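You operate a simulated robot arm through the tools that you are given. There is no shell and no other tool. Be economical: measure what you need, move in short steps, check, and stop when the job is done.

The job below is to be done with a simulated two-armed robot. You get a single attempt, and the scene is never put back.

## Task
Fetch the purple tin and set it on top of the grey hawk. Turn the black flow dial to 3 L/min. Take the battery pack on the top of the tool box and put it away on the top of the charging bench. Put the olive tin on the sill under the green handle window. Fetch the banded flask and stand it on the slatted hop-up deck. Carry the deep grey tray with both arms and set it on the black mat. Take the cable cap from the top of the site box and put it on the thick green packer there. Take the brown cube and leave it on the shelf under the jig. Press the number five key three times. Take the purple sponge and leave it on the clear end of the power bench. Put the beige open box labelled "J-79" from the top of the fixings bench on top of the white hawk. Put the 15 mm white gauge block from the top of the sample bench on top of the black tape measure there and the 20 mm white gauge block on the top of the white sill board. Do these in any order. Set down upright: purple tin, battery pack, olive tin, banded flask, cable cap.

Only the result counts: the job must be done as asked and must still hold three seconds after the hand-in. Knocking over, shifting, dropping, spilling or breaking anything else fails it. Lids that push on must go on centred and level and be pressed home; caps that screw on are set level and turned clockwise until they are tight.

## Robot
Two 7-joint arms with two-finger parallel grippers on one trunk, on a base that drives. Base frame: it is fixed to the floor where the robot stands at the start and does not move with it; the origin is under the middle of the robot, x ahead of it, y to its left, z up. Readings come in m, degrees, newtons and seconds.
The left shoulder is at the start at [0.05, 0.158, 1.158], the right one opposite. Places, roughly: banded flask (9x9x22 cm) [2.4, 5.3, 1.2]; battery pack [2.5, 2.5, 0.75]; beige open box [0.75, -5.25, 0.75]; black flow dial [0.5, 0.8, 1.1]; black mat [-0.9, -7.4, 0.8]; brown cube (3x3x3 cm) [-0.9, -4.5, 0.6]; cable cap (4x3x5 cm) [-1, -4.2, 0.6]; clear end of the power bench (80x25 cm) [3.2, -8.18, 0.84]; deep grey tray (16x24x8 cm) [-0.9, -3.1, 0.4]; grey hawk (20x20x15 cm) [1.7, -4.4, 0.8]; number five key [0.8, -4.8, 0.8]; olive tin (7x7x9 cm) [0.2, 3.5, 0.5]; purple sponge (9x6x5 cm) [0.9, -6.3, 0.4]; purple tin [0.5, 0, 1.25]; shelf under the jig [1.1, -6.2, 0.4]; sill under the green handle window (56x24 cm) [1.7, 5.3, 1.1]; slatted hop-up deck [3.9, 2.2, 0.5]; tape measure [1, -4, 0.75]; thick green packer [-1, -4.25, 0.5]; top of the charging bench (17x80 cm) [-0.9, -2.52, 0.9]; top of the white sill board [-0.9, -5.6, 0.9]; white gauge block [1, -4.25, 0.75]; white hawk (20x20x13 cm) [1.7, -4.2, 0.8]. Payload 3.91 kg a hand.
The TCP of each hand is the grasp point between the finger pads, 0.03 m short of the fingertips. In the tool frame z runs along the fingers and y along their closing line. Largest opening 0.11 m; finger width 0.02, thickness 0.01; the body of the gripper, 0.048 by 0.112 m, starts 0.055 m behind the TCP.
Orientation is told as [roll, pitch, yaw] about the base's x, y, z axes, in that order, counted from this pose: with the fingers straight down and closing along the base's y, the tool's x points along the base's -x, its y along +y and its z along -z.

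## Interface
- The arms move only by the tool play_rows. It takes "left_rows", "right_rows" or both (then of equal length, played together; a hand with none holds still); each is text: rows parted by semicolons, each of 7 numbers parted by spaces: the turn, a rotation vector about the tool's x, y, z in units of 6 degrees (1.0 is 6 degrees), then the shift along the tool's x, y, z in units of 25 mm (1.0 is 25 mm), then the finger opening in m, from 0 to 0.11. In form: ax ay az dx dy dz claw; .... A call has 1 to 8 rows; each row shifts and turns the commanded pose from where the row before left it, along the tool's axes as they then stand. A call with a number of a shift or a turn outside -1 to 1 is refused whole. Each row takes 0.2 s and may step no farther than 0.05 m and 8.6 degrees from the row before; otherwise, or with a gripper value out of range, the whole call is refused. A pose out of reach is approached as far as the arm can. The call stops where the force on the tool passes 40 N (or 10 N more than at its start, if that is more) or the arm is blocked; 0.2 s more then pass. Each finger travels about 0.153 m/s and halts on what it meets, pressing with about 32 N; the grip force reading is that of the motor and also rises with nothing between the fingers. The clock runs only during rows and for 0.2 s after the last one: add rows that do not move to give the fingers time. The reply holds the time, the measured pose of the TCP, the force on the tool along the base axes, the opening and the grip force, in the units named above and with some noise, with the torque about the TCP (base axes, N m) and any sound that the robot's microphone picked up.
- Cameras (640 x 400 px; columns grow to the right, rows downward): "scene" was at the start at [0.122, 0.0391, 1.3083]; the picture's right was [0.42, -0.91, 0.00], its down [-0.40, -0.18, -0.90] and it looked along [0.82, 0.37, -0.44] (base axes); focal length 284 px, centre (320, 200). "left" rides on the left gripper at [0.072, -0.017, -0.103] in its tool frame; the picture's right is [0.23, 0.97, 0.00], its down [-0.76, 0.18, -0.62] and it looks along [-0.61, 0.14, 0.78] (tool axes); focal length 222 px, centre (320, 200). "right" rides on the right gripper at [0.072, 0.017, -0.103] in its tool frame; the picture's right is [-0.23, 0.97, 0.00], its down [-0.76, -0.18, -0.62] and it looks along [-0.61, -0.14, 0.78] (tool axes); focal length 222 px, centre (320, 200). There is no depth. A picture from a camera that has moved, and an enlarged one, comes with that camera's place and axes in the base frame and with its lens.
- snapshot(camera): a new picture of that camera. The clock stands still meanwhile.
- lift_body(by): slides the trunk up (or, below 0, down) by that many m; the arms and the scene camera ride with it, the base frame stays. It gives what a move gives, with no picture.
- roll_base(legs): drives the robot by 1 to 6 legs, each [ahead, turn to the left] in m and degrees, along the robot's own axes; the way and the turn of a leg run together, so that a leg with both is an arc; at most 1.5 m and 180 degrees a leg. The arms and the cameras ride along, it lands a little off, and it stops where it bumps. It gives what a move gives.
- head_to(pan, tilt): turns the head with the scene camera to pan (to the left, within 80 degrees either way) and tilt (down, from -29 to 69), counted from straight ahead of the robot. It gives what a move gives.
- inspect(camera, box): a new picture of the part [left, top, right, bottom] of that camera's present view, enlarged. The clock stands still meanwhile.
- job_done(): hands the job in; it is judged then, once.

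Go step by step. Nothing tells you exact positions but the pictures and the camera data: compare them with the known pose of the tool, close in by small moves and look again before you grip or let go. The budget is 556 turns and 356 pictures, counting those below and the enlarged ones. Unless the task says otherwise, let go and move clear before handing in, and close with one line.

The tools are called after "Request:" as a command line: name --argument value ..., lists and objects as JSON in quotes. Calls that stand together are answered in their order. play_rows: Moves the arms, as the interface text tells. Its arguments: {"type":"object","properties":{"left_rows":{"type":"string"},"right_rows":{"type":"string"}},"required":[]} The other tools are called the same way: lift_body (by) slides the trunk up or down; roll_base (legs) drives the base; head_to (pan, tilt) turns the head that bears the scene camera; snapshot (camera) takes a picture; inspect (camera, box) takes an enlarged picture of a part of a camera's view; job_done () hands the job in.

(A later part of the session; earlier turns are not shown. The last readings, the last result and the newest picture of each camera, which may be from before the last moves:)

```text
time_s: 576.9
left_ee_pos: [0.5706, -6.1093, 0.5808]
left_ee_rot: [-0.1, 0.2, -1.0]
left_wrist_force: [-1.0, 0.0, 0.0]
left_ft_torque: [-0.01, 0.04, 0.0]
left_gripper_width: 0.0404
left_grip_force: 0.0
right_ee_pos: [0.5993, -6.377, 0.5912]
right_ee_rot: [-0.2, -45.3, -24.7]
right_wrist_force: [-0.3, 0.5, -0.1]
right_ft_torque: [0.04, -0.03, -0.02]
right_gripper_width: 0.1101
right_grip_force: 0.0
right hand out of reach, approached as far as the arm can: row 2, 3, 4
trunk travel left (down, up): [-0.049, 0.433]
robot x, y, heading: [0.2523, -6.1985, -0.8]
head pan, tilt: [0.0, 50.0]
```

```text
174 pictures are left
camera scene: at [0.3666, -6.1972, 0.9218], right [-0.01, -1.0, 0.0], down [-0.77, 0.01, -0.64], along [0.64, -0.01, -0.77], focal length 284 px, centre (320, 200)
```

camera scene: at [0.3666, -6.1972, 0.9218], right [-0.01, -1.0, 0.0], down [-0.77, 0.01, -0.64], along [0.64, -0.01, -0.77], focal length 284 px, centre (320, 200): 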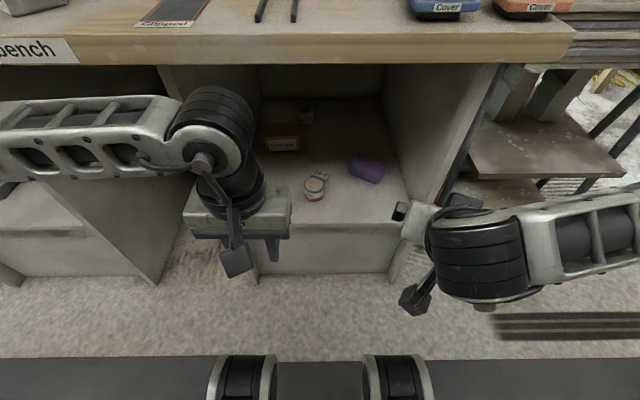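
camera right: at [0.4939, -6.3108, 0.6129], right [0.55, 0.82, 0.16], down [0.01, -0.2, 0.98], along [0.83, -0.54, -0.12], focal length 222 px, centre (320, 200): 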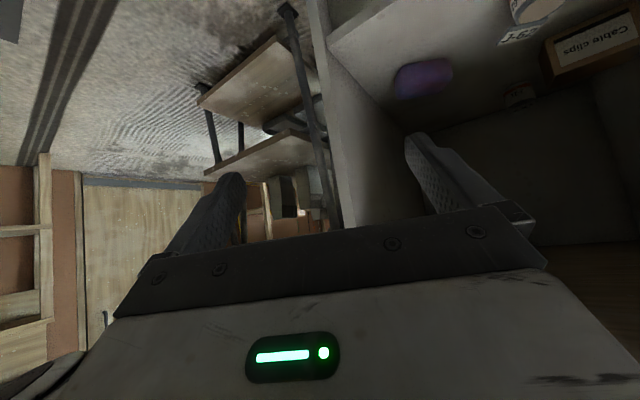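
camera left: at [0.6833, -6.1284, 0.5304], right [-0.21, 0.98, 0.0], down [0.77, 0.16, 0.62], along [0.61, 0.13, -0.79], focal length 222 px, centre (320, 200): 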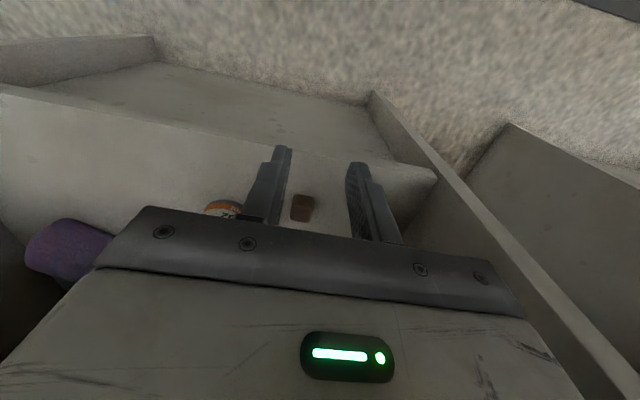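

Request:
play_rows --right_rows "0 0 0 -0.12 0.98 0.5 0.11;0 0 0 -0.12 0.98 0.5 0.11;0 0 0 -0.12 0.98 0.5 0.11;0 0 0 -0.12 0.98 0.5 0.11;0 0 0 -0.12 0.98 0.5 0.11;0 0 0 -0.12 0.98 0.5 0.11"

Request:
snapshot --camera "scene"

```text
time_s: 578.3
left_ee_pos: [0.5706, -6.1094, 0.5807]
left_ee_rot: [-0.1, 0.3, -1.1]
left_wrist_force: [-0.5, -0.5, 1.2]
left_ft_torque: [0.0, -0.02, 0.01]
left_gripper_width: 0.0403
left_grip_force: 0.1
right_ee_pos: [0.7218, -6.2712, 0.5503]
right_ee_rot: [-0.2, -45.2, -24.5]
right_wrist_force: [0.3, 0.2, 0.6]
right_ft_torque: [0.02, 0.01, 0.0]
right_gripper_width: 0.1096
right_grip_force: 0.0
trunk travel left (down, up): [-0.049, 0.433]
robot x, y, heading: [0.2495, -6.2002, -0.7]
head pan, tilt: [0.0, 50.0]
```

```text
173 pictures are left
camera scene: at [0.3666, -6.1973, 0.9218], right [-0.01, -1.0, 0.0], down [-0.77, 0.01, -0.64], along [0.64, -0.01, -0.77], focal length 284 px, centre (320, 200)
```

scene: 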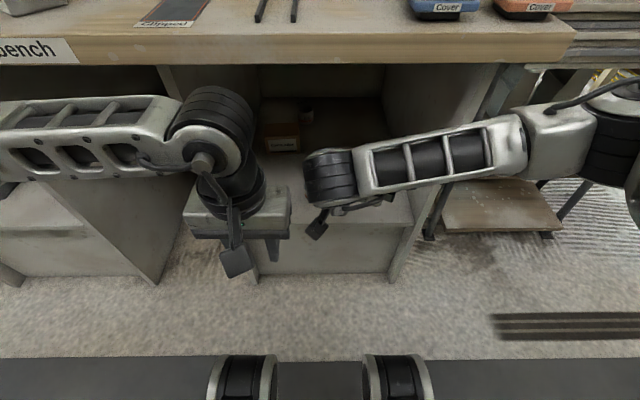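

Again the forearm would catch the panel. I'll back the base off 20 cm, extend the arm fully outside, and drive straight in.

Request:
roll_base --legs '[[-0.2, 0]]'

Request:
play_rows --right_rows "0 0 0 -0.215 0.19 0.934 0.11;0 0 0 -0.215 0.19 0.934 0.11;0 0 0 -0.215 0.19 0.934 0.11;0 0 0 -0.215 0.19 0.934 0.11;0 0 0 -0.215 0.19 0.934 0.11;0 0 0 -0.215 0.19 0.934 0.11;0 0 0 -0.215 0.19 0.934 0.11"

Request:
snapshot --camera "right"

Request:
snapshot --camera "scene"

```text
time_s: 579.9
left_ee_pos: [0.3722, -6.1068, 0.5808]
left_ee_rot: [-0.1, 0.4, -1.0]
left_wrist_force: [-0.2, 0.3, -0.1]
left_ft_torque: [0.01, 0.01, -0.02]
left_gripper_width: 0.0401
left_grip_force: 0.1
right_ee_pos: [0.5219, -6.2672, 0.5504]
right_ee_rot: [-0.2, -45.2, -24.5]
right_wrist_force: [0.4, 0.0, 0.5]
right_ft_torque: [0.0, 0.0, 0.0]
right_gripper_width: 0.11
right_grip_force: 0.0
trunk travel left (down, up): [-0.049, 0.433]
robot x, y, heading: [0.0524, -6.1952, -0.7]
head pan, tilt: [0.0, 50.0]
```

```text
time_s: 581.5
left_ee_pos: [0.3715, -6.1061, 0.5801]
left_ee_rot: [0.0, 0.4, -1.1]
left_wrist_force: [0.2, 0.1, 0.1]
left_ft_torque: [0.03, 0.0, 0.0]
left_gripper_width: 0.0401
left_grip_force: 0.1
right_ee_pos: [0.6666, -6.2972, 0.4607]
right_ee_rot: [-0.2, -45.1, -24.4]
right_wrist_force: [0.2, -0.4, 0.5]
right_ft_torque: [0.02, -0.02, -0.01]
right_gripper_width: 0.11
right_grip_force: 0.1
trunk travel left (down, up): [-0.049, 0.433]
robot x, y, heading: [0.053, -6.1922, -0.6]
head pan, tilt: [0.0, 50.0]
```

```text
172 pictures are left
camera right: at [0.562, -6.2304, 0.4833], right [0.55, 0.82, 0.16], down [0.01, -0.2, 0.98], along [0.83, -0.54, -0.12], focal length 222 px, centre (320, 200)
```

right: 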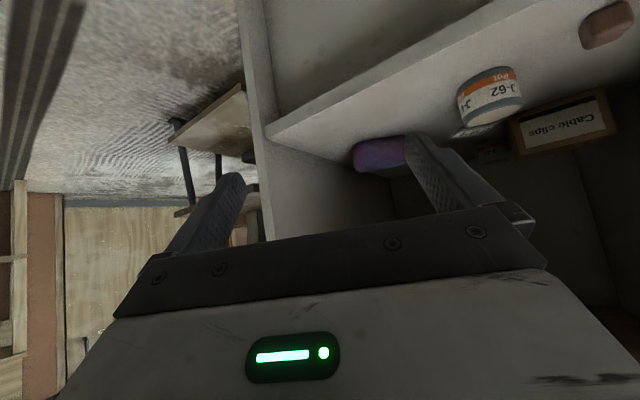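

```text
171 pictures are left
camera scene: at [0.1672, -6.1947, 0.9218], right [-0.01, -1.0, 0.0], down [-0.77, 0.01, -0.64], along [0.64, -0.01, -0.77], focal length 284 px, centre (320, 200)
```

scene: 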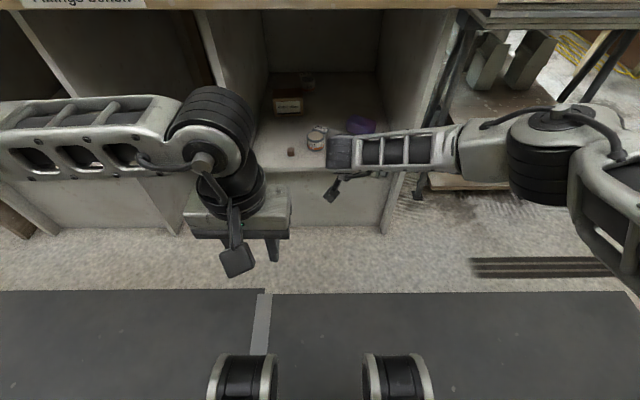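

The right arm's forearm would hit the side panel, so the left arm, coming from the left, suits the sponge better. I'll retract the right hand and orient the left hand instead.

Request:
play_rows --left_rows "0 0 1 -0.6 0 0 0.1;0 0 1 -0.6 0 0 0.11;0 0 1 -0.6 0 0 0.11;0 0 1 -0.6 0 0 0.11;0 -0.94 0 0 0 0 0.11;0 -0.94 0 0 0 0 0.11;0 -0.94 0 0 0 0 0.11;0 -0.94 0 0 0 0 0.11" --right_rows "0 0 0 0 -0.87 -1 0.11;0 0 0 0 -0.87 -1 0.11;0 0 0 0 -0.87 -1 0.11;0 0 0 0 -0.87 -1 0.11;0 0 0 0 -0.87 -1 0.11;0 0 0 0 -0.87 -1 0.11;0 0 0 0 -0.87 -1 0.11;0 0 0 0 -0.87 -1 0.11"

Request:
play_rows --left_rows "0 -0.94 0 0 0 0 0.11;0 -0.94 0 0 0 0 0.11;0 -0.94 0 0 0 0 0.11;0 -0.94 0 0 0 0 0.11" --right_rows "0 0.94 0 0 0 0 0.06;0 0.94 0 0 0 0 0.06;0 0.94 0 0 0 0 0.06;0 0.94 0 0 0 0 0.06"

Request:
snapshot --camera "scene"

```text
time_s: 583.3
left_ee_pos: [0.4295, -6.1167, 0.5828]
left_ee_rot: [-0.3, -22.4, -24.9]
left_wrist_force: [0.6, -0.5, -1.6]
left_ft_torque: [0.0, -0.03, -0.01]
left_gripper_width: 0.1101
left_grip_force: 0.1
right_ee_pos: [0.4648, -6.3974, 0.6025]
right_ee_rot: [-0.2, -45.1, -24.3]
right_wrist_force: [-0.2, 0.2, -0.2]
right_ft_torque: [0.01, 0.03, -0.01]
right_gripper_width: 0.11
right_grip_force: 0.1
trunk travel left (down, up): [-0.049, 0.433]
robot x, y, heading: [0.0509, -6.1937, -0.7]
head pan, tilt: [0.0, 50.0]
```

```text
time_s: 584.3
left_ee_pos: [0.4299, -6.1182, 0.5803]
left_ee_rot: [-0.3, -45.1, -24.7]
left_wrist_force: [-0.1, 0.2, -0.4]
left_ft_torque: [-0.03, 0.01, 0.0]
left_gripper_width: 0.1102
left_grip_force: 0.3
right_ee_pos: [0.4651, -6.3971, 0.6027]
right_ee_rot: [-0.1, -22.5, -24.7]
right_wrist_force: [0.3, -0.4, -0.2]
right_ft_torque: [0.0, -0.02, 0.03]
right_gripper_width: 0.0599
right_grip_force: 0.2
trunk travel left (down, up): [-0.049, 0.433]
robot x, y, heading: [0.0531, -6.1976, -0.6]
head pan, tilt: [0.0, 50.0]
```

```text
170 pictures are left
camera scene: at [0.1672, -6.1947, 0.9218], right [-0.01, -1.0, 0.0], down [-0.77, 0.01, -0.64], along [0.64, -0.01, -0.77], focal length 284 px, centre (320, 200)
```

scene: 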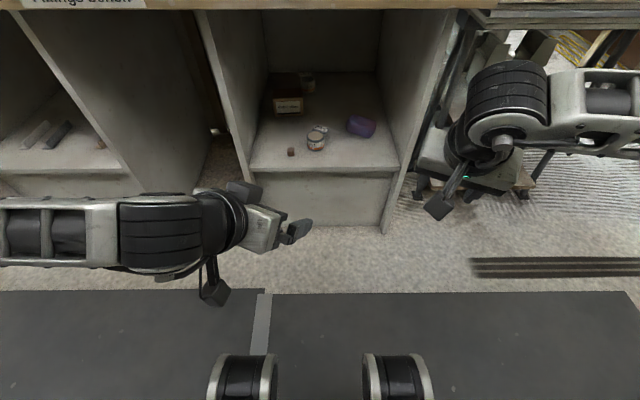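

Request:
play_rows --left_rows "0 0 0 -0.474 -0.107 0.955 0.11;0 0 0 -0.474 -0.107 0.955 0.11;0 0 0 -0.474 -0.107 0.955 0.11;0 0 0 -0.474 -0.107 0.955 0.11;0 0 0 -0.474 -0.107 0.955 0.11;0 0 0 -0.474 -0.107 0.955 0.11;0 0 0 -0.474 -0.107 0.955 0.11"

Request:
play_rows --left_rows "0 0 0 -0.474 -0.107 0.955 0.11;0 0 0 -0.474 -0.107 0.955 0.11;0 0 0 -0.474 -0.107 0.955 0.11;0 0 0 -0.474 -0.107 0.955 0.11;0 0 0 -0.474 -0.107 0.955 0.11"

Request:
snapshot --camera "scene"

Request:
snapshot --camera "left"

```text
time_s: 585.9
left_ee_pos: [0.5822, -6.2072, 0.5212]
left_ee_rot: [-0.3, -44.9, -24.8]
left_wrist_force: [0.6, -0.4, 0.3]
left_ft_torque: [0.0, 0.01, -0.02]
left_gripper_width: 0.1098
left_grip_force: 0.1
right_ee_pos: [0.4657, -6.3966, 0.6029]
right_ee_rot: [-0.2, -22.7, -24.6]
right_wrist_force: [0.3, 0.1, 0.7]
right_ft_torque: [0.02, 0.01, 0.01]
right_gripper_width: 0.0599
right_grip_force: 0.0
trunk travel left (down, up): [-0.049, 0.433]
robot x, y, heading: [0.0515, -6.195, -0.6]
head pan, tilt: [0.0, 50.0]
```

```text
time_s: 587.1
left_ee_pos: [0.6901, -6.2731, 0.476]
left_ee_rot: [-0.4, -45.0, -24.6]
left_wrist_force: [-0.2, 0.6, 0.0]
left_ft_torque: [-0.02, 0.02, 0.0]
left_gripper_width: 0.1098
left_grip_force: 0.1
right_ee_pos: [0.4643, -6.3965, 0.602]
right_ee_rot: [-0.1, -22.6, -24.5]
right_wrist_force: [0.7, -0.2, 0.0]
right_ft_torque: [-0.03, -0.02, -0.02]
right_gripper_width: 0.0598
right_grip_force: 0.1
trunk travel left (down, up): [-0.049, 0.433]
robot x, y, heading: [0.0505, -6.1933, -0.6]
head pan, tilt: [0.0, 50.0]
```

```text
169 pictures are left
camera scene: at [0.1672, -6.1947, 0.9218], right [-0.01, -1.0, 0.0], down [-0.77, 0.01, -0.64], along [0.64, -0.01, -0.77], focal length 284 px, centre (320, 200)
```

scene: 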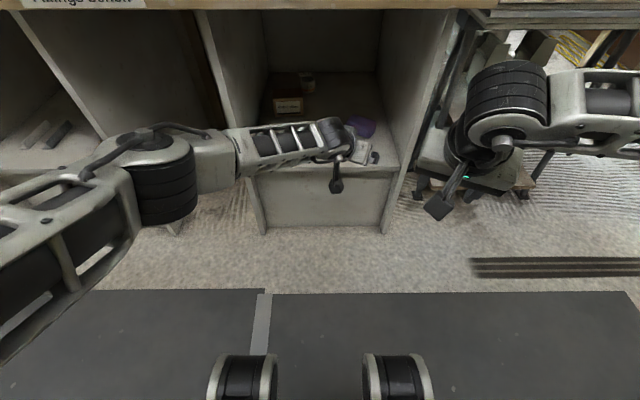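

```text
168 pictures are left
camera left: at [0.5717, -6.2365, 0.4979], right [0.27, 0.95, -0.16], down [0.17, 0.12, 0.98], along [0.95, -0.29, -0.13], focal length 222 px, centre (320, 200)
```

left: 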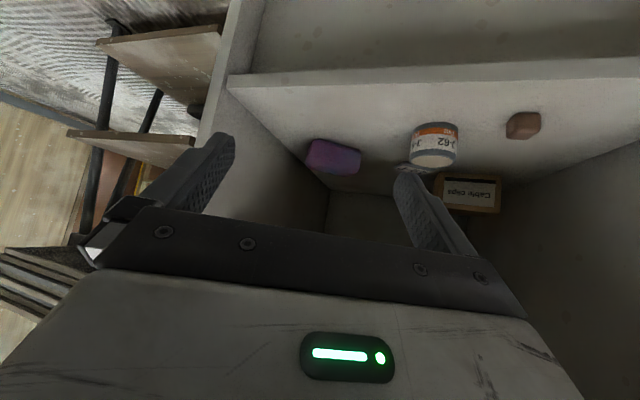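

The left arm fits well. I'll drive in 16 cm.

Request:
roll_base --legs '[[0.16, 0]]'

Request:
snapshot --camera "left"

Request:
snapshot --camera "scene"

```text
time_s: 588.5
left_ee_pos: [0.8477, -6.2742, 0.4765]
left_ee_rot: [-0.3, -44.9, -24.8]
left_wrist_force: [-0.2, 0.4, 0.3]
left_ft_torque: [-0.03, 0.0, -0.01]
left_gripper_width: 0.1101
left_grip_force: 0.1
right_ee_pos: [0.6212, -6.3973, 0.6025]
right_ee_rot: [-0.2, -22.6, -24.5]
right_wrist_force: [0.2, -0.8, -0.2]
right_ft_torque: [-0.02, 0.0, 0.01]
right_gripper_width: 0.0598
right_grip_force: 0.0
trunk travel left (down, up): [-0.049, 0.433]
robot x, y, heading: [0.2094, -6.1979, -0.6]
head pan, tilt: [0.0, 50.0]
```

```text
167 pictures are left
camera left: at [0.7282, -6.2379, 0.4977], right [0.27, 0.95, -0.16], down [0.17, 0.12, 0.98], along [0.95, -0.29, -0.13], focal length 222 px, centre (320, 200)
```

left: 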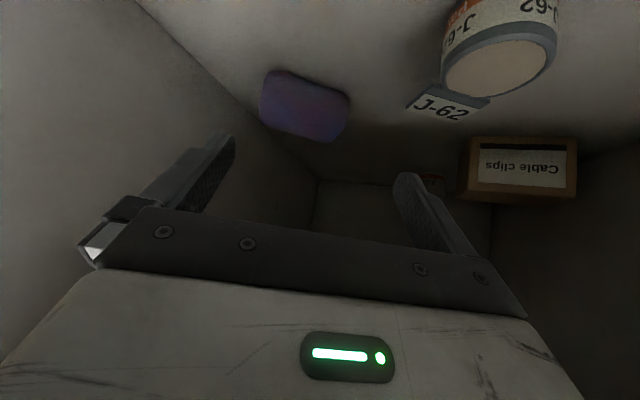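

```text
166 pictures are left
camera scene: at [0.3239, -6.1963, 0.9218], right [-0.01, -1.0, 0.0], down [-0.77, 0.01, -0.64], along [0.64, -0.01, -0.77], focal length 284 px, centre (320, 200)
```

scene: 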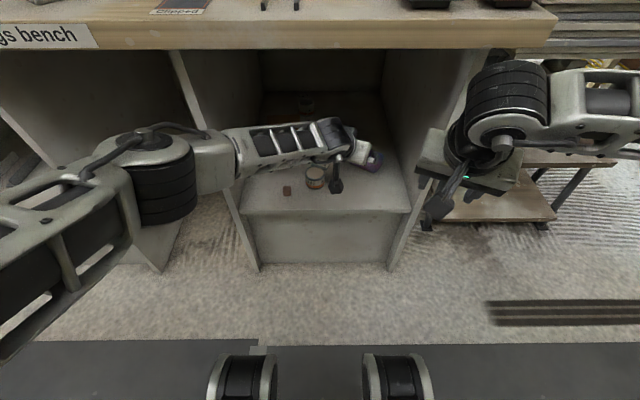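

The sponge lies 17.6 mm to the right and 14 cm ahead in the tool frame. I'll move onto it.

Request:
play_rows --left_rows "0 0 0 0.03 -0.35 0.3 0.11;0 0 0 0.03 -0.35 0.7 0.11;0 0 0 0 0 1 0.11;0 0 0 0 0 1 0.11;0 0 0 0 0 0.8 0.11"

Request:
snapshot --camera "left"

```text
time_s: 589.7
left_ee_pos: [0.8566, -6.2977, 0.4522]
left_ee_rot: [-0.3, -44.8, -24.6]
left_wrist_force: [0.5, 0.4, 1.3]
left_ft_torque: [0.05, 0.0, 0.01]
left_gripper_width: 0.11
left_grip_force: 0.1
left hand out of reach, approached as far as the arm can: row 3, 4, 5
right_ee_pos: [0.6212, -6.3976, 0.6028]
right_ee_rot: [-0.1, -22.6, -24.5]
right_wrist_force: [0.8, 0.6, -0.6]
right_ft_torque: [-0.01, 0.02, -0.01]
right_gripper_width: 0.06
right_grip_force: 0.0
trunk travel left (down, up): [-0.049, 0.433]
robot x, y, heading: [0.2072, -6.1948, -0.7]
head pan, tilt: [0.0, 50.0]
```

```text
165 pictures are left
camera left: at [0.737, -6.2614, 0.4735], right [0.26, 0.95, -0.16], down [0.17, 0.12, 0.98], along [0.95, -0.29, -0.13], focal length 222 px, centre (320, 200)
```

left: 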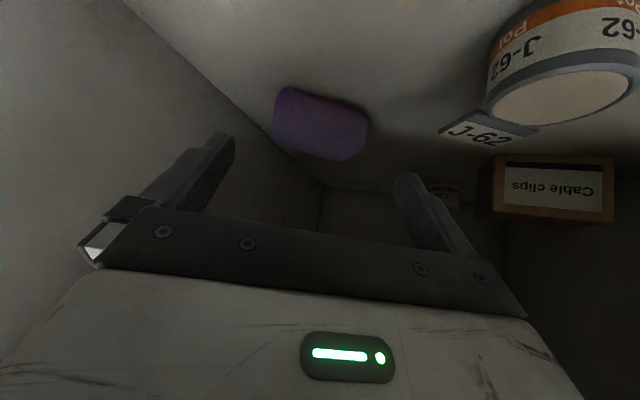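

Reach limit. I'll lower the trunk the last bit, sidestep 27 mm to compensate, and creep the base forward.

Request:
lift_body --by -0.04

Request:
play_rows --left_rows "0 0 0 0 -0.55 -0.3 0.11;0 0 0 0 -0.55 -0.3 0.11"

Request:
roll_base --legs '[[0.03, 0]]'

Request:
snapshot --camera "left"

Request:
snapshot --camera "scene"

```text
time_s: 590.5
left_ee_pos: [0.8565, -6.2986, 0.4122]
left_ee_rot: [-0.2, -44.9, -24.7]
left_wrist_force: [-0.1, 0.0, -0.3]
left_ft_torque: [0.02, 0.02, 0.0]
left_gripper_width: 0.1099
left_grip_force: 0.0
right_ee_pos: [0.6208, -6.3971, 0.5637]
right_ee_rot: [-0.1, -22.6, -24.7]
right_wrist_force: [-0.2, -0.1, 0.1]
right_ft_torque: [0.01, 0.03, 0.02]
right_gripper_width: 0.0599
right_grip_force: 0.1
trunk travel left (down, up): [-0.009, 0.473]
robot x, y, heading: [0.2097, -6.1974, -0.7]
head pan, tilt: [0.0, 50.0]
```

```text
time_s: 591.1
left_ee_pos: [0.8345, -6.3184, 0.4238]
left_ee_rot: [-0.3, -44.8, -24.7]
left_wrist_force: [-0.1, -0.5, 0.5]
left_ft_torque: [0.04, -0.03, 0.0]
left_gripper_width: 0.1099
left_grip_force: 0.0
right_ee_pos: [0.6209, -6.3988, 0.5629]
right_ee_rot: [-0.1, -22.7, -24.7]
right_wrist_force: [0.9, 0.2, 0.1]
right_ft_torque: [-0.02, -0.04, -0.02]
right_gripper_width: 0.06
right_grip_force: 0.0
trunk travel left (down, up): [-0.009, 0.473]
robot x, y, heading: [0.2066, -6.2009, -0.7]
head pan, tilt: [0.0, 50.0]
```

```text
time_s: 591.9
left_ee_pos: [0.8661, -6.3183, 0.4243]
left_ee_rot: [-0.3, -44.8, -24.8]
left_wrist_force: [0.1, -1.2, -1.0]
left_ft_torque: [0.0, -0.03, 0.03]
left_gripper_width: 0.11
left_grip_force: 0.0
right_ee_pos: [0.6518, -6.3993, 0.5631]
right_ee_rot: [-0.2, -22.5, -24.6]
right_wrist_force: [0.2, 0.0, -0.2]
right_ft_torque: [0.01, 0.02, -0.02]
right_gripper_width: 0.06
right_grip_force: 0.1
trunk travel left (down, up): [-0.009, 0.473]
robot x, y, heading: [0.2397, -6.1958, -0.5]
head pan, tilt: [0.0, 50.0]
```

```text
164 pictures are left
camera left: at [0.7462, -6.282, 0.4454], right [0.26, 0.95, -0.16], down [0.17, 0.12, 0.98], along [0.95, -0.29, -0.13], focal length 222 px, centre (320, 200)
```

left: 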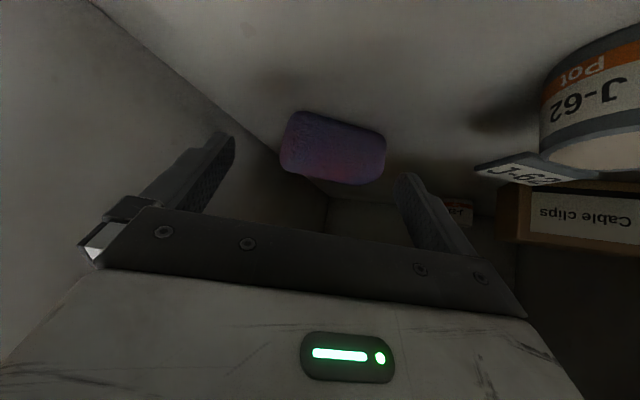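

```text
163 pictures are left
camera scene: at [0.3544, -6.1966, 0.8818], right [-0.01, -1.0, 0.0], down [-0.77, 0.01, -0.64], along [0.64, -0.01, -0.77], focal length 284 px, centre (320, 200)
```

scene: 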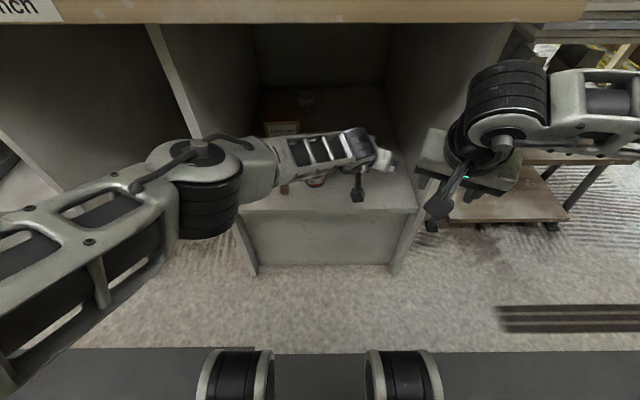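

Request:
roll_base --legs '[[0.045, 0]]'

Request:
play_rows --left_rows "0 0 0 0.28 -0.07 0.7 0.11;0 0 0 0.28 -0.07 0.7 0.11"

Request:
snapshot --camera "left"

```text
time_s: 592.8
left_ee_pos: [0.9097, -6.3188, 0.4246]
left_ee_rot: [-0.3, -44.9, -24.8]
left_wrist_force: [-0.1, -0.2, -0.4]
left_ft_torque: [0.01, 0.0, 0.01]
left_gripper_width: 0.1102
left_grip_force: 0.1
right_ee_pos: [0.6961, -6.3999, 0.5634]
right_ee_rot: [-0.2, -22.6, -24.6]
right_wrist_force: [0.6, -0.5, 0.0]
right_ft_torque: [-0.02, 0.01, 0.03]
right_gripper_width: 0.06
right_grip_force: 0.1
trunk travel left (down, up): [-0.009, 0.473]
robot x, y, heading: [0.2853, -6.1978, -0.3]
head pan, tilt: [0.0, 50.0]
```

```text
time_s: 593.4
left_ee_pos: [0.9134, -6.3238, 0.4074]
left_ee_rot: [-0.4, -44.9, -24.7]
left_wrist_force: [0.2, 0.4, -0.7]
left_ft_torque: [0.04, -0.06, 0.0]
left_gripper_width: 0.1101
left_grip_force: 0.0
left hand out of reach, approached as far as the arm can: row 2
right_ee_pos: [0.6957, -6.3986, 0.563]
right_ee_rot: [-0.3, -22.5, -24.6]
right_wrist_force: [-0.3, 0.2, -0.1]
right_ft_torque: [0.0, 0.03, -0.01]
right_gripper_width: 0.0599
right_grip_force: 0.1
trunk travel left (down, up): [-0.009, 0.473]
robot x, y, heading: [0.2831, -6.1975, -0.6]
head pan, tilt: [0.0, 50.0]
```

```text
162 pictures are left
camera left: at [0.7946, -6.2863, 0.4291], right [0.26, 0.95, -0.16], down [0.17, 0.12, 0.98], along [0.95, -0.29, -0.13], focal length 222 px, centre (320, 200)
```

left: 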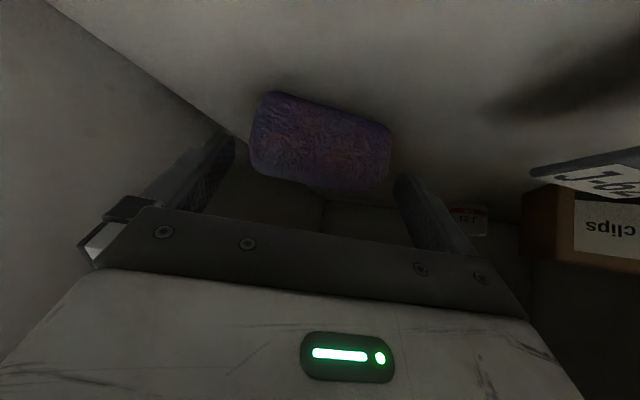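

Request:
roll_base --legs '[[0.015, 0]]'

Request:
play_rows --left_rows "0 0 0 0.4 -0.1 0.25 0.11;0 0 0 0.3 -0.1 0.25 0.11"

Request:
snapshot --camera "left"

```text
time_s: 594.2
left_ee_pos: [0.9281, -6.3239, 0.4084]
left_ee_rot: [-0.2, -45.0, -24.7]
left_wrist_force: [-0.3, 0.6, 0.3]
left_ft_torque: [0.01, 0.01, 0.03]
left_gripper_width: 0.1103
left_grip_force: 0.1
right_ee_pos: [0.7111, -6.3985, 0.5637]
right_ee_rot: [-0.2, -22.6, -24.6]
right_wrist_force: [-1.0, 0.2, -0.2]
right_ft_torque: [-0.02, 0.01, -0.03]
right_gripper_width: 0.0604
right_grip_force: 0.1
trunk travel left (down, up): [-0.009, 0.473]
robot x, y, heading: [0.302, -6.195, -0.6]
head pan, tilt: [0.0, 50.0]
```

```text
time_s: 594.8
left_ee_pos: [0.9282, -6.3235, 0.4081]
left_ee_rot: [-0.5, -44.8, -24.7]
left_wrist_force: [-0.7, 0.2, 0.6]
left_ft_torque: [0.0, -0.01, -0.04]
left_gripper_width: 0.11
left_grip_force: 0.1
left hand out of reach, approached as far as the arm can: row 1, 2
right_ee_pos: [0.7105, -6.3985, 0.5622]
right_ee_rot: [-0.3, -22.6, -24.6]
right_wrist_force: [0.0, -0.3, 0.0]
right_ft_torque: [0.0, 0.01, 0.01]
right_gripper_width: 0.0599
right_grip_force: 0.1
trunk travel left (down, up): [-0.009, 0.473]
robot x, y, heading: [0.2995, -6.197, -0.5]
head pan, tilt: [0.0, 50.0]
```

```text
161 pictures are left
camera left: at [0.8094, -6.2865, 0.4291], right [0.26, 0.95, -0.16], down [0.17, 0.12, 0.98], along [0.95, -0.29, -0.13], focal length 222 px, centre (320, 200)
```

left: 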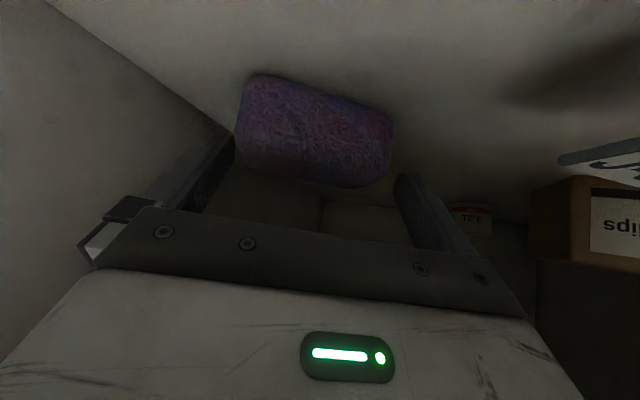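

Request:
play_rows --left_rows "0 0 0 0.4 -0.25 -0.3 0.11;0 0 0 0.6 -0.25 -0.1 0.11;0 0 0 0.4 0 0.2 0.11"

Request:
roll_base --legs '[[0.03, 0]]'

Request:
snapshot --camera "left"

```text
time_s: 595.6
left_ee_pos: [0.8977, -6.3233, 0.3863]
left_ee_rot: [-0.3, -44.9, -24.7]
left_wrist_force: [-1.1, 1.0, -0.7]
left_ft_torque: [-0.02, 0.01, 0.01]
left_gripper_width: 0.1101
left_grip_force: 0.1
right_ee_pos: [0.7107, -6.3993, 0.5634]
right_ee_rot: [-0.2, -22.6, -24.5]
right_wrist_force: [-0.7, 0.3, 0.2]
right_ft_torque: [-0.02, -0.01, 0.02]
right_gripper_width: 0.0599
right_grip_force: 0.1
trunk travel left (down, up): [-0.009, 0.473]
robot x, y, heading: [0.3027, -6.2021, -0.5]
head pan, tilt: [0.0, 50.0]
```

```text
time_s: 596.5
left_ee_pos: [0.9273, -6.3233, 0.386]
left_ee_rot: [-0.3, -44.9, -24.8]
left_wrist_force: [0.2, -0.3, -1.2]
left_ft_torque: [-0.03, 0.02, 0.02]
left_gripper_width: 0.1102
left_grip_force: 0.0
right_ee_pos: [0.7413, -6.3985, 0.5631]
right_ee_rot: [-0.1, -22.6, -24.7]
right_wrist_force: [-0.1, -0.1, -0.2]
right_ft_torque: [-0.01, -0.01, -0.01]
right_gripper_width: 0.0602
right_grip_force: 0.1
trunk travel left (down, up): [-0.009, 0.473]
robot x, y, heading: [0.3263, -6.1977, -0.5]
head pan, tilt: [0.0, 50.0]
```

```text
160 pictures are left
camera left: at [0.8079, -6.287, 0.4075], right [0.26, 0.95, -0.16], down [0.17, 0.12, 0.98], along [0.95, -0.29, -0.13], focal length 222 px, centre (320, 200)
```

left: 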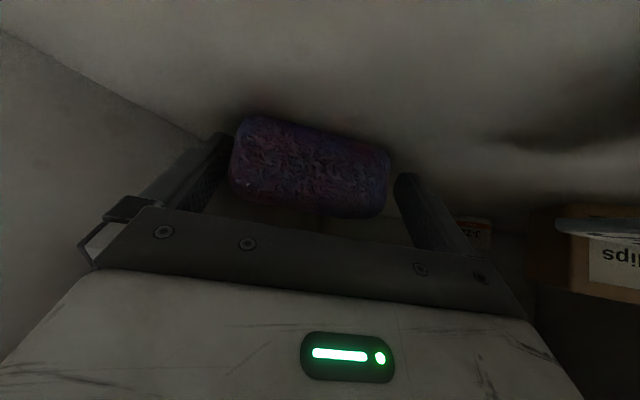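

The sponge is between the fingers. I'll close.

Request:
play_rows --left_rows "0 0 0 0 0 0 0.09;0 0 0 0 0 0 0.06;0 0 0 0 0 0 0.05;0 0 0 0 0 0 0.05;0 0 0 -0.3 0 -0.3 0.05;0 0 0 -0.4 0 -0.4 0.05;0 0 0 -0.4 0 -0.4 0.05"

Request:
snapshot --camera "left"

```text
time_s: 598.0
left_ee_pos: [0.9274, -6.3238, 0.4261]
left_ee_rot: [-0.4, -44.9, -24.6]
left_wrist_force: [0.0, 0.0, -0.7]
left_ft_torque: [-0.01, -0.02, -0.01]
left_gripper_width: 0.0902
left_grip_force: 31.7
right_ee_pos: [0.7418, -6.3985, 0.5633]
right_ee_rot: [-0.2, -22.6, -24.7]
right_wrist_force: [-0.6, -1.1, -0.3]
right_ft_torque: [0.0, 0.03, 0.0]
right_gripper_width: 0.0602
right_grip_force: 0.0
trunk travel left (down, up): [-0.009, 0.473]
robot x, y, heading: [0.3279, -6.1991, -0.6]
head pan, tilt: [0.0, 50.0]
```

```text
159 pictures are left
camera left: at [0.8082, -6.2866, 0.4469], right [0.26, 0.95, -0.16], down [0.17, 0.12, 0.98], along [0.95, -0.29, -0.13], focal length 222 px, centre (320, 200)
```

left: 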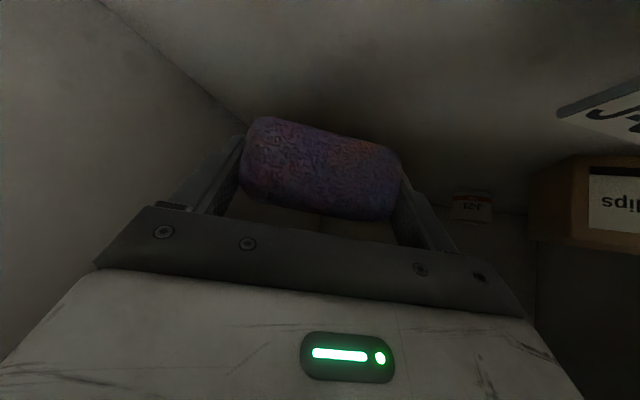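

Gripped at 90 mm and lifted. I'll raise slightly more and reverse out.

Request:
play_rows --left_rows "0 0 0 -0.5 0 -0.5 0.05;0 0 0 -0.3 0 -0.3 0.05"

Request:
roll_base --legs '[[-0.4, 0]]'

Request:
snapshot --camera "scene"

```text
time_s: 598.6
left_ee_pos: [0.9268, -6.3234, 0.4535]
left_ee_rot: [-0.3, -45.0, -24.6]
left_wrist_force: [-0.3, 0.3, -0.2]
left_ft_torque: [-0.01, 0.01, 0.01]
left_gripper_width: 0.0899
left_grip_force: 32.4
right_ee_pos: [0.7419, -6.3983, 0.5626]
right_ee_rot: [-0.2, -22.6, -24.6]
right_wrist_force: [-0.7, 0.7, -0.3]
right_ft_torque: [0.0, 0.0, 0.0]
right_gripper_width: 0.0599
right_grip_force: 0.0
trunk travel left (down, up): [-0.009, 0.473]
robot x, y, heading: [0.328, -6.1961, -0.4]
head pan, tilt: [0.0, 50.0]
```

```text
time_s: 601.2
left_ee_pos: [0.522, -6.3192, 0.4538]
left_ee_rot: [-0.3, -44.9, -24.4]
left_wrist_force: [0.2, -0.3, -0.6]
left_ft_torque: [0.01, 0.03, 0.01]
left_gripper_width: 0.0898
left_grip_force: 31.5
right_ee_pos: [0.338, -6.3944, 0.5634]
right_ee_rot: [-0.3, -22.7, -24.3]
right_wrist_force: [0.4, -0.8, 0.5]
right_ft_torque: [-0.03, 0.02, 0.02]
right_gripper_width: 0.0599
right_grip_force: 0.1
trunk travel left (down, up): [-0.009, 0.473]
robot x, y, heading: [-0.0776, -6.1969, -0.1]
head pan, tilt: [0.0, 50.0]
```

```text
158 pictures are left
camera scene: at [0.0384, -6.194, 0.8818], right [0.0, -1.0, 0.0], down [-0.77, 0.0, -0.64], along [0.64, 0.0, -0.77], focal length 284 px, centre (320, 200)
```

scene: 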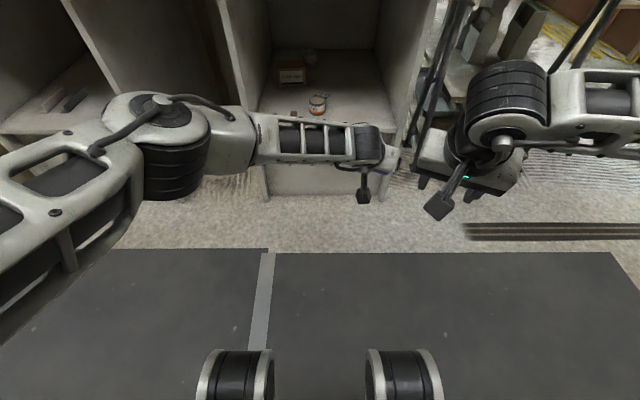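

The sponge is out. I'll raise the trunk, straighten the right hand, and drive around to the power bench in the south-east.

Request:
lift_body --by 0.4

Request:
play_rows --right_rows "0 0.94 0 0 0 0 0.06;0 0.94 0 0 0 0 0.06;0 0.94 0 0 0 0 0.06;0 0.94 0 0 0 0 0.06;0 0 -1 0 0 0 0.06;0 0 -1 0 0 0 0.06;0 0 -1 0 0 0 0.06;0 0 -1 0 0 0 0.06" --left_rows "0 0 0 0.5 0.5 -0.5 0.05;0 0 0 0.5 0.5 -0.5 0.05;0 0 0 0.5 0.5 -0.5 0.05;0 0 0 0.5 0.5 -0.5 0.05;0 0 0 0.5 0.5 -0.5 0.05;0 0 0 0.5 0.5 -0.5 0.05;0 0 0 0.5 0.5 -0.5 0.05;0 0 0 0.5 0.5 -0.5 0.05"

Request:
roll_base --legs '[[0, -90], [1.15, 0], [0, 90]]'

Request:
head_to --pan 0 --tilt 20

Request:
snapshot --camera "scene"

```text
time_s: 605.0
left_ee_pos: [0.5217, -6.3181, 0.8545]
left_ee_rot: [-0.3, -44.9, -24.4]
left_wrist_force: [-0.1, 0.2, -0.7]
left_ft_torque: [0.0, -0.03, -0.01]
left_gripper_width: 0.0895
left_grip_force: 31.9
right_ee_pos: [0.3372, -6.3935, 0.9627]
right_ee_rot: [-0.1, -22.6, -24.2]
right_wrist_force: [-0.4, 0.5, 0.0]
right_ft_torque: [-0.01, 0.0, 0.02]
right_gripper_width: 0.0603
right_grip_force: 0.0
trunk travel left (down, up): [-0.409, 0.073]
robot x, y, heading: [-0.0798, -6.1956, -0.3]
head pan, tilt: [0.0, 50.0]
```

```text
time_s: 606.8
left_ee_pos: [0.4359, -6.1692, 0.8537]
left_ee_rot: [-0.4, -45.0, -24.4]
left_wrist_force: [0.1, -0.2, -0.5]
left_ft_torque: [-0.07, -0.03, 0.01]
left_gripper_width: 0.0894
left_grip_force: 32.4
right_ee_pos: [0.3358, -6.3937, 0.9631]
right_ee_rot: [-0.2, 0.1, -0.2]
right_wrist_force: [1.5, 0.6, -1.0]
right_ft_torque: [0.02, 0.02, 0.01]
right_gripper_width: 0.0599
right_grip_force: 0.1
trunk travel left (down, up): [-0.409, 0.073]
robot x, y, heading: [-0.0788, -6.2003, -0.1]
head pan, tilt: [0.0, 50.0]
```

```text
time_s: 620.3
left_ee_pos: [0.4294, -7.3315, 0.8535]
left_ee_rot: [-0.3, -44.9, -25.4]
left_wrist_force: [0.2, -0.4, 0.3]
left_ft_torque: [0.01, 0.0, 0.02]
left_gripper_width: 0.0893
left_grip_force: 32.1
right_ee_pos: [0.3259, -7.5551, 0.9637]
right_ee_rot: [-0.2, 0.1, -1.4]
right_wrist_force: [-0.3, -0.2, 0.6]
right_ft_torque: [0.03, 0.0, 0.04]
right_gripper_width: 0.0602
right_grip_force: 0.0
trunk travel left (down, up): [-0.409, 0.073]
robot x, y, heading: [-0.0815, -7.349, -1.0]
head pan, tilt: [0.0, 50.0]
```

```text
time_s: 621.2
left_ee_pos: [0.4294, -7.331, 0.853]
left_ee_rot: [-0.4, -44.9, -25.3]
left_wrist_force: [0.1, -0.4, -0.7]
left_ft_torque: [0.03, 0.01, 0.02]
left_gripper_width: 0.0892
left_grip_force: 32.2
right_ee_pos: [0.3281, -7.5554, 0.9624]
right_ee_rot: [-0.3, 0.1, -1.4]
right_wrist_force: [0.5, 0.7, -0.3]
right_ft_torque: [0.04, -0.01, 0.02]
right_gripper_width: 0.06
right_grip_force: 0.1
trunk travel left (down, up): [-0.409, 0.073]
robot x, y, heading: [-0.0807, -7.3513, -1.0]
head pan, tilt: [0.0, 20.0]
```

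```text
157 pictures are left
camera scene: at [0.0488, -7.3505, 1.3273], right [-0.02, -1.0, 0.0], down [-0.34, 0.01, -0.94], along [0.94, -0.02, -0.34], focal length 284 px, centre (320, 200)
```

scene: 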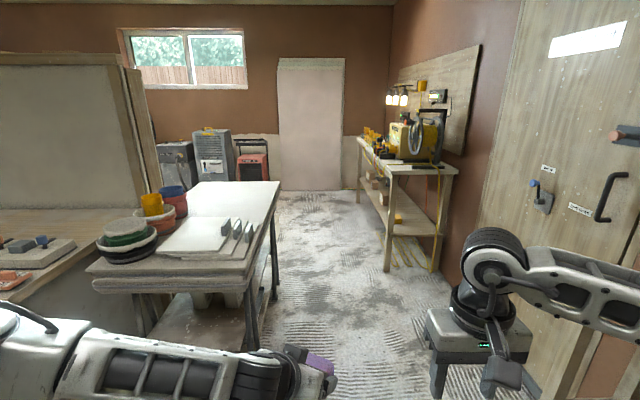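

The passage east is clear between the cart and the power bench. I'll raise both hands higher before driving through.

Request:
play_rows --left_rows "0 0 0 -0.7 -0.4 -0.7 0.05;0 0 0 -0.7 -0.4 -0.7 0.05;0 0 0 -0.7 -0.4 -0.7 0.05;0 0 0 -0.7 -0.4 -0.7 0.05;0 0 0 -0.7 -0.4 -0.7 0.05;0 0 0 -0.7 -0.4 -0.7 0.05" --right_rows "0 0 0 0 0.5 -1 0.06;0 0 0 0 0.5 -1 0.06;0 0 0 0 0.5 -1 0.06;0 0 0 0 0.5 -1 0.06;0 0 0 0 0.5 -1 0.06;0 0 0 0 0 0 0.06"

Request:
lift_body --by 0.07

Request:
roll_base --legs '[[1.0, 0], [1.0, 0]]'

Request:
head_to --pan -40 --tilt 25

Request:
snapshot --camera "scene"

```text
time_s: 622.6
left_ee_pos: [0.4032, -7.3856, 1.0035]
left_ee_rot: [-0.3, -44.9, -25.5]
left_wrist_force: [0.3, -0.2, -0.9]
left_ft_torque: [0.0, 0.0, -0.01]
left_gripper_width: 0.0891
left_grip_force: 32.1
right_ee_pos: [0.3295, -7.4918, 1.0877]
right_ee_rot: [-0.1, 0.1, -1.4]
right_wrist_force: [-0.1, 0.0, 0.3]
right_ft_torque: [0.02, 0.02, 0.01]
right_gripper_width: 0.0599
right_grip_force: 0.0
trunk travel left (down, up): [-0.409, 0.073]
robot x, y, heading: [-0.0867, -7.3516, -1.2]
head pan, tilt: [0.0, 20.0]
```

```text
time_s: 623.7
left_ee_pos: [0.4043, -7.3849, 1.0726]
left_ee_rot: [-0.3, -44.8, -25.4]
left_wrist_force: [0.1, 0.9, -0.3]
left_ft_torque: [-0.01, 0.01, 0.01]
left_gripper_width: 0.0893
left_grip_force: 31.7
right_ee_pos: [0.3302, -7.4927, 1.1572]
right_ee_rot: [-0.1, 0.2, -1.3]
right_wrist_force: [1.4, -0.2, 0.9]
right_ft_torque: [-0.01, 0.0, 0.02]
right_gripper_width: 0.0598
right_grip_force: 0.1
trunk travel left (down, up): [-0.479, 0.003]
robot x, y, heading: [-0.0828, -7.3516, -1.5]
head pan, tilt: [0.0, 20.0]
```

```text
time_s: 628.6
left_ee_pos: [1.3758, -7.4002, 1.0724]
left_ee_rot: [-0.3, -45.0, -25.0]
left_wrist_force: [-0.1, -0.2, 0.3]
left_ft_torque: [-0.01, -0.02, -0.01]
left_gripper_width: 0.0891
left_grip_force: 32.1
right_ee_pos: [1.3018, -7.5068, 1.1572]
right_ee_rot: [0.0, 0.0, -0.8]
right_wrist_force: [0.1, 0.4, -0.6]
right_ft_torque: [0.04, 0.01, 0.03]
right_gripper_width: 0.0598
right_grip_force: 0.0
trunk travel left (down, up): [-0.479, 0.003]
robot x, y, heading: [0.8908, -7.3689, -0.6]
head pan, tilt: [0.0, 20.0]
stopped in leg 1: the robot was blocked; the commanded pose is now the measured one
```

```text
time_s: 629.7
left_ee_pos: [1.3755, -7.4002, 1.0725]
left_ee_rot: [-0.4, -44.9, -24.8]
left_wrist_force: [-0.1, -0.8, 0.7]
left_ft_torque: [-0.02, 0.01, 0.01]
left_gripper_width: 0.0891
left_grip_force: 32.6
right_ee_pos: [1.3023, -7.5074, 1.1571]
right_ee_rot: [-0.1, 0.0, -0.8]
right_wrist_force: [-0.2, -0.8, -0.4]
right_ft_torque: [-0.01, -0.01, 0.01]
right_gripper_width: 0.0601
right_grip_force: 0.0
trunk travel left (down, up): [-0.479, 0.003]
robot x, y, heading: [0.8904, -7.365, -0.9]
head pan, tilt: [-40.0, 25.0]
```

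```text
156 pictures are left
camera scene: at [0.9972, -7.4269, 1.3893], right [-0.65, -0.76, 0.0], down [-0.32, 0.28, -0.91], along [0.69, -0.59, -0.42], focal length 284 px, centre (320, 200)
```

scene: 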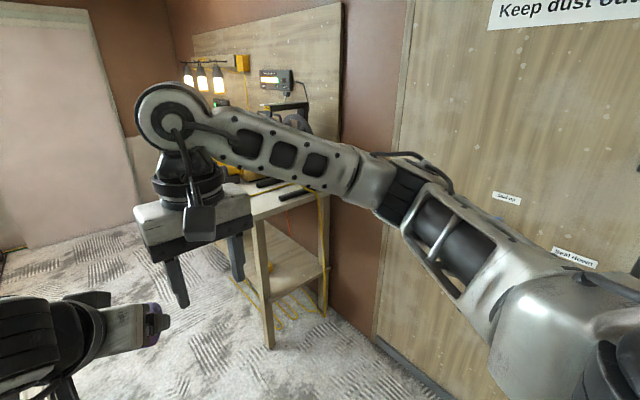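

Blocked, likely by the cart on the left. I'll back up and shift 13 cm south.

Request:
roll_base --legs '[[-0.2, 0], [0, -30], [0.3, 0], [0, 31], [0.8, 0], [1.1, 0]]'

Request:
snapshot --camera "scene"

```text
time_s: 644.9
left_ee_pos: [3.2913, -7.5638, 1.0738]
left_ee_rot: [-0.4, -44.9, -24.1]
left_wrist_force: [0.6, 0.0, -0.4]
left_ft_torque: [-0.03, 0.03, 0.05]
left_gripper_width: 0.089
left_grip_force: 31.1
right_ee_pos: [3.2187, -7.6725, 1.1572]
right_ee_rot: [-0.1, 0.1, 0.0]
right_wrist_force: [-0.3, -0.1, 0.7]
right_ft_torque: [0.01, 0.0, 0.02]
right_gripper_width: 0.0598
right_grip_force: 0.1
trunk travel left (down, up): [-0.479, 0.003]
robot x, y, heading: [2.8046, -7.5339, -0.2]
head pan, tilt: [-40.0, 25.0]
```

```text
155 pictures are left
camera scene: at [2.9129, -7.5962, 1.3893], right [-0.64, -0.77, 0.0], down [-0.32, 0.27, -0.91], along [0.69, -0.58, -0.42], focal length 284 px, centre (320, 200)
```

scene: 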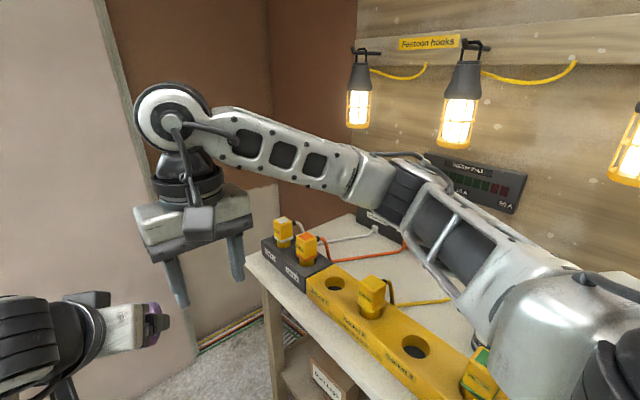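

I'm beside the power bench. I'll move ahead a little and turn to face it.

Request:
roll_base --legs '[[0.2, 0], [-0.1, -90]]'

Request:
head_to --pan 0 --tilt 40

Request:
snapshot --camera "scene"

```text
time_s: 650.3
left_ee_pos: [2.904, -7.9616, 1.0731]
left_ee_rot: [-0.3, -45.0, -115.1]
left_wrist_force: [-0.4, 0.1, 0.0]
left_ft_torque: [0.0, 0.02, 0.0]
left_gripper_width: 0.0893
left_grip_force: 31.8
right_ee_pos: [2.7981, -7.887, 1.1575]
right_ee_rot: [-0.1, 0.0, -91.0]
right_wrist_force: [0.0, -0.1, -0.1]
right_ft_torque: [-0.02, 0.0, 0.01]
right_gripper_width: 0.06
right_grip_force: 0.0
trunk travel left (down, up): [-0.479, 0.003]
robot x, y, heading: [2.9386, -7.4711, -90.7]
head pan, tilt: [-40.0, 25.0]
```

```text
time_s: 651.4
left_ee_pos: [2.9051, -7.9606, 1.0733]
left_ee_rot: [-0.4, -44.9, -115.1]
left_wrist_force: [-0.3, -0.6, -0.4]
left_ft_torque: [-0.05, 0.01, 0.0]
left_gripper_width: 0.089
left_grip_force: 32.0
right_ee_pos: [2.7972, -7.8873, 1.156]
right_ee_rot: [-0.1, 0.0, -91.0]
right_wrist_force: [-0.4, 0.8, 0.2]
right_ft_torque: [-0.02, -0.04, 0.02]
right_gripper_width: 0.0603
right_grip_force: 0.0
trunk travel left (down, up): [-0.479, 0.003]
robot x, y, heading: [2.9389, -7.4726, -90.9]
head pan, tilt: [0.0, 40.0]
```

```text
154 pictures are left
camera scene: at [2.9357, -7.5977, 1.366], right [-1.0, 0.02, 0.0], down [0.01, 0.64, -0.77], along [-0.01, -0.77, -0.64], focal length 284 px, centre (320, 200)
```

scene: 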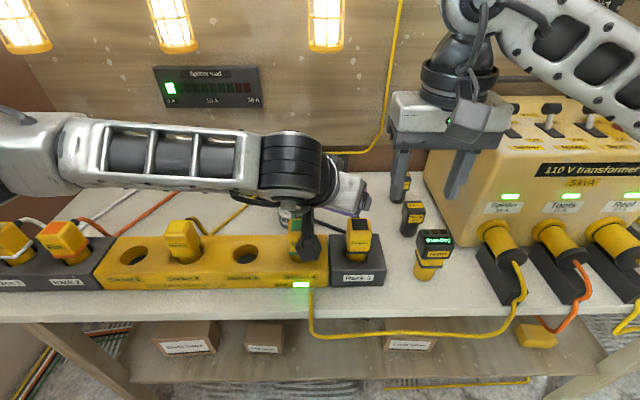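

Request:
snapshot --camera "left"

Request:
snapshot --camera "right"

```text
153 pictures are left
camera left: at [2.9437, -7.8419, 1.0939], right [0.95, -0.27, -0.16], down [0.12, -0.17, 0.98], along [-0.29, -0.95, -0.13], focal length 222 px, centre (320, 200)
```

left: 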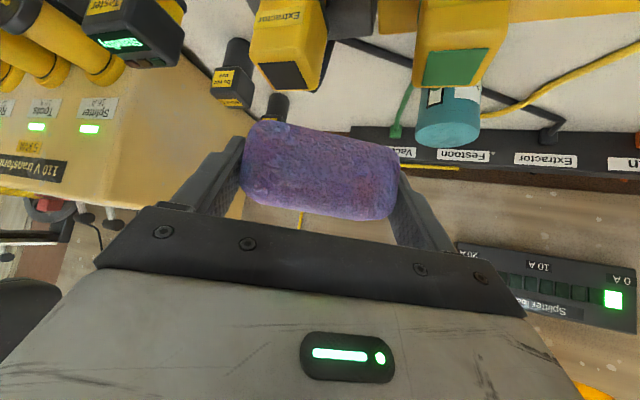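

```text
152 pictures are left
camera right: at [2.8165, -7.8149, 1.2615], right [0.97, -0.24, 0.0], down [-0.19, -0.76, 0.62], along [-0.15, -0.6, -0.78], focal length 222 px, centre (320, 200)
```

right: 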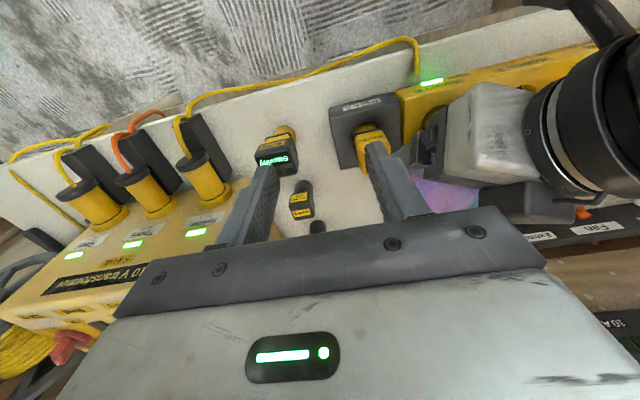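

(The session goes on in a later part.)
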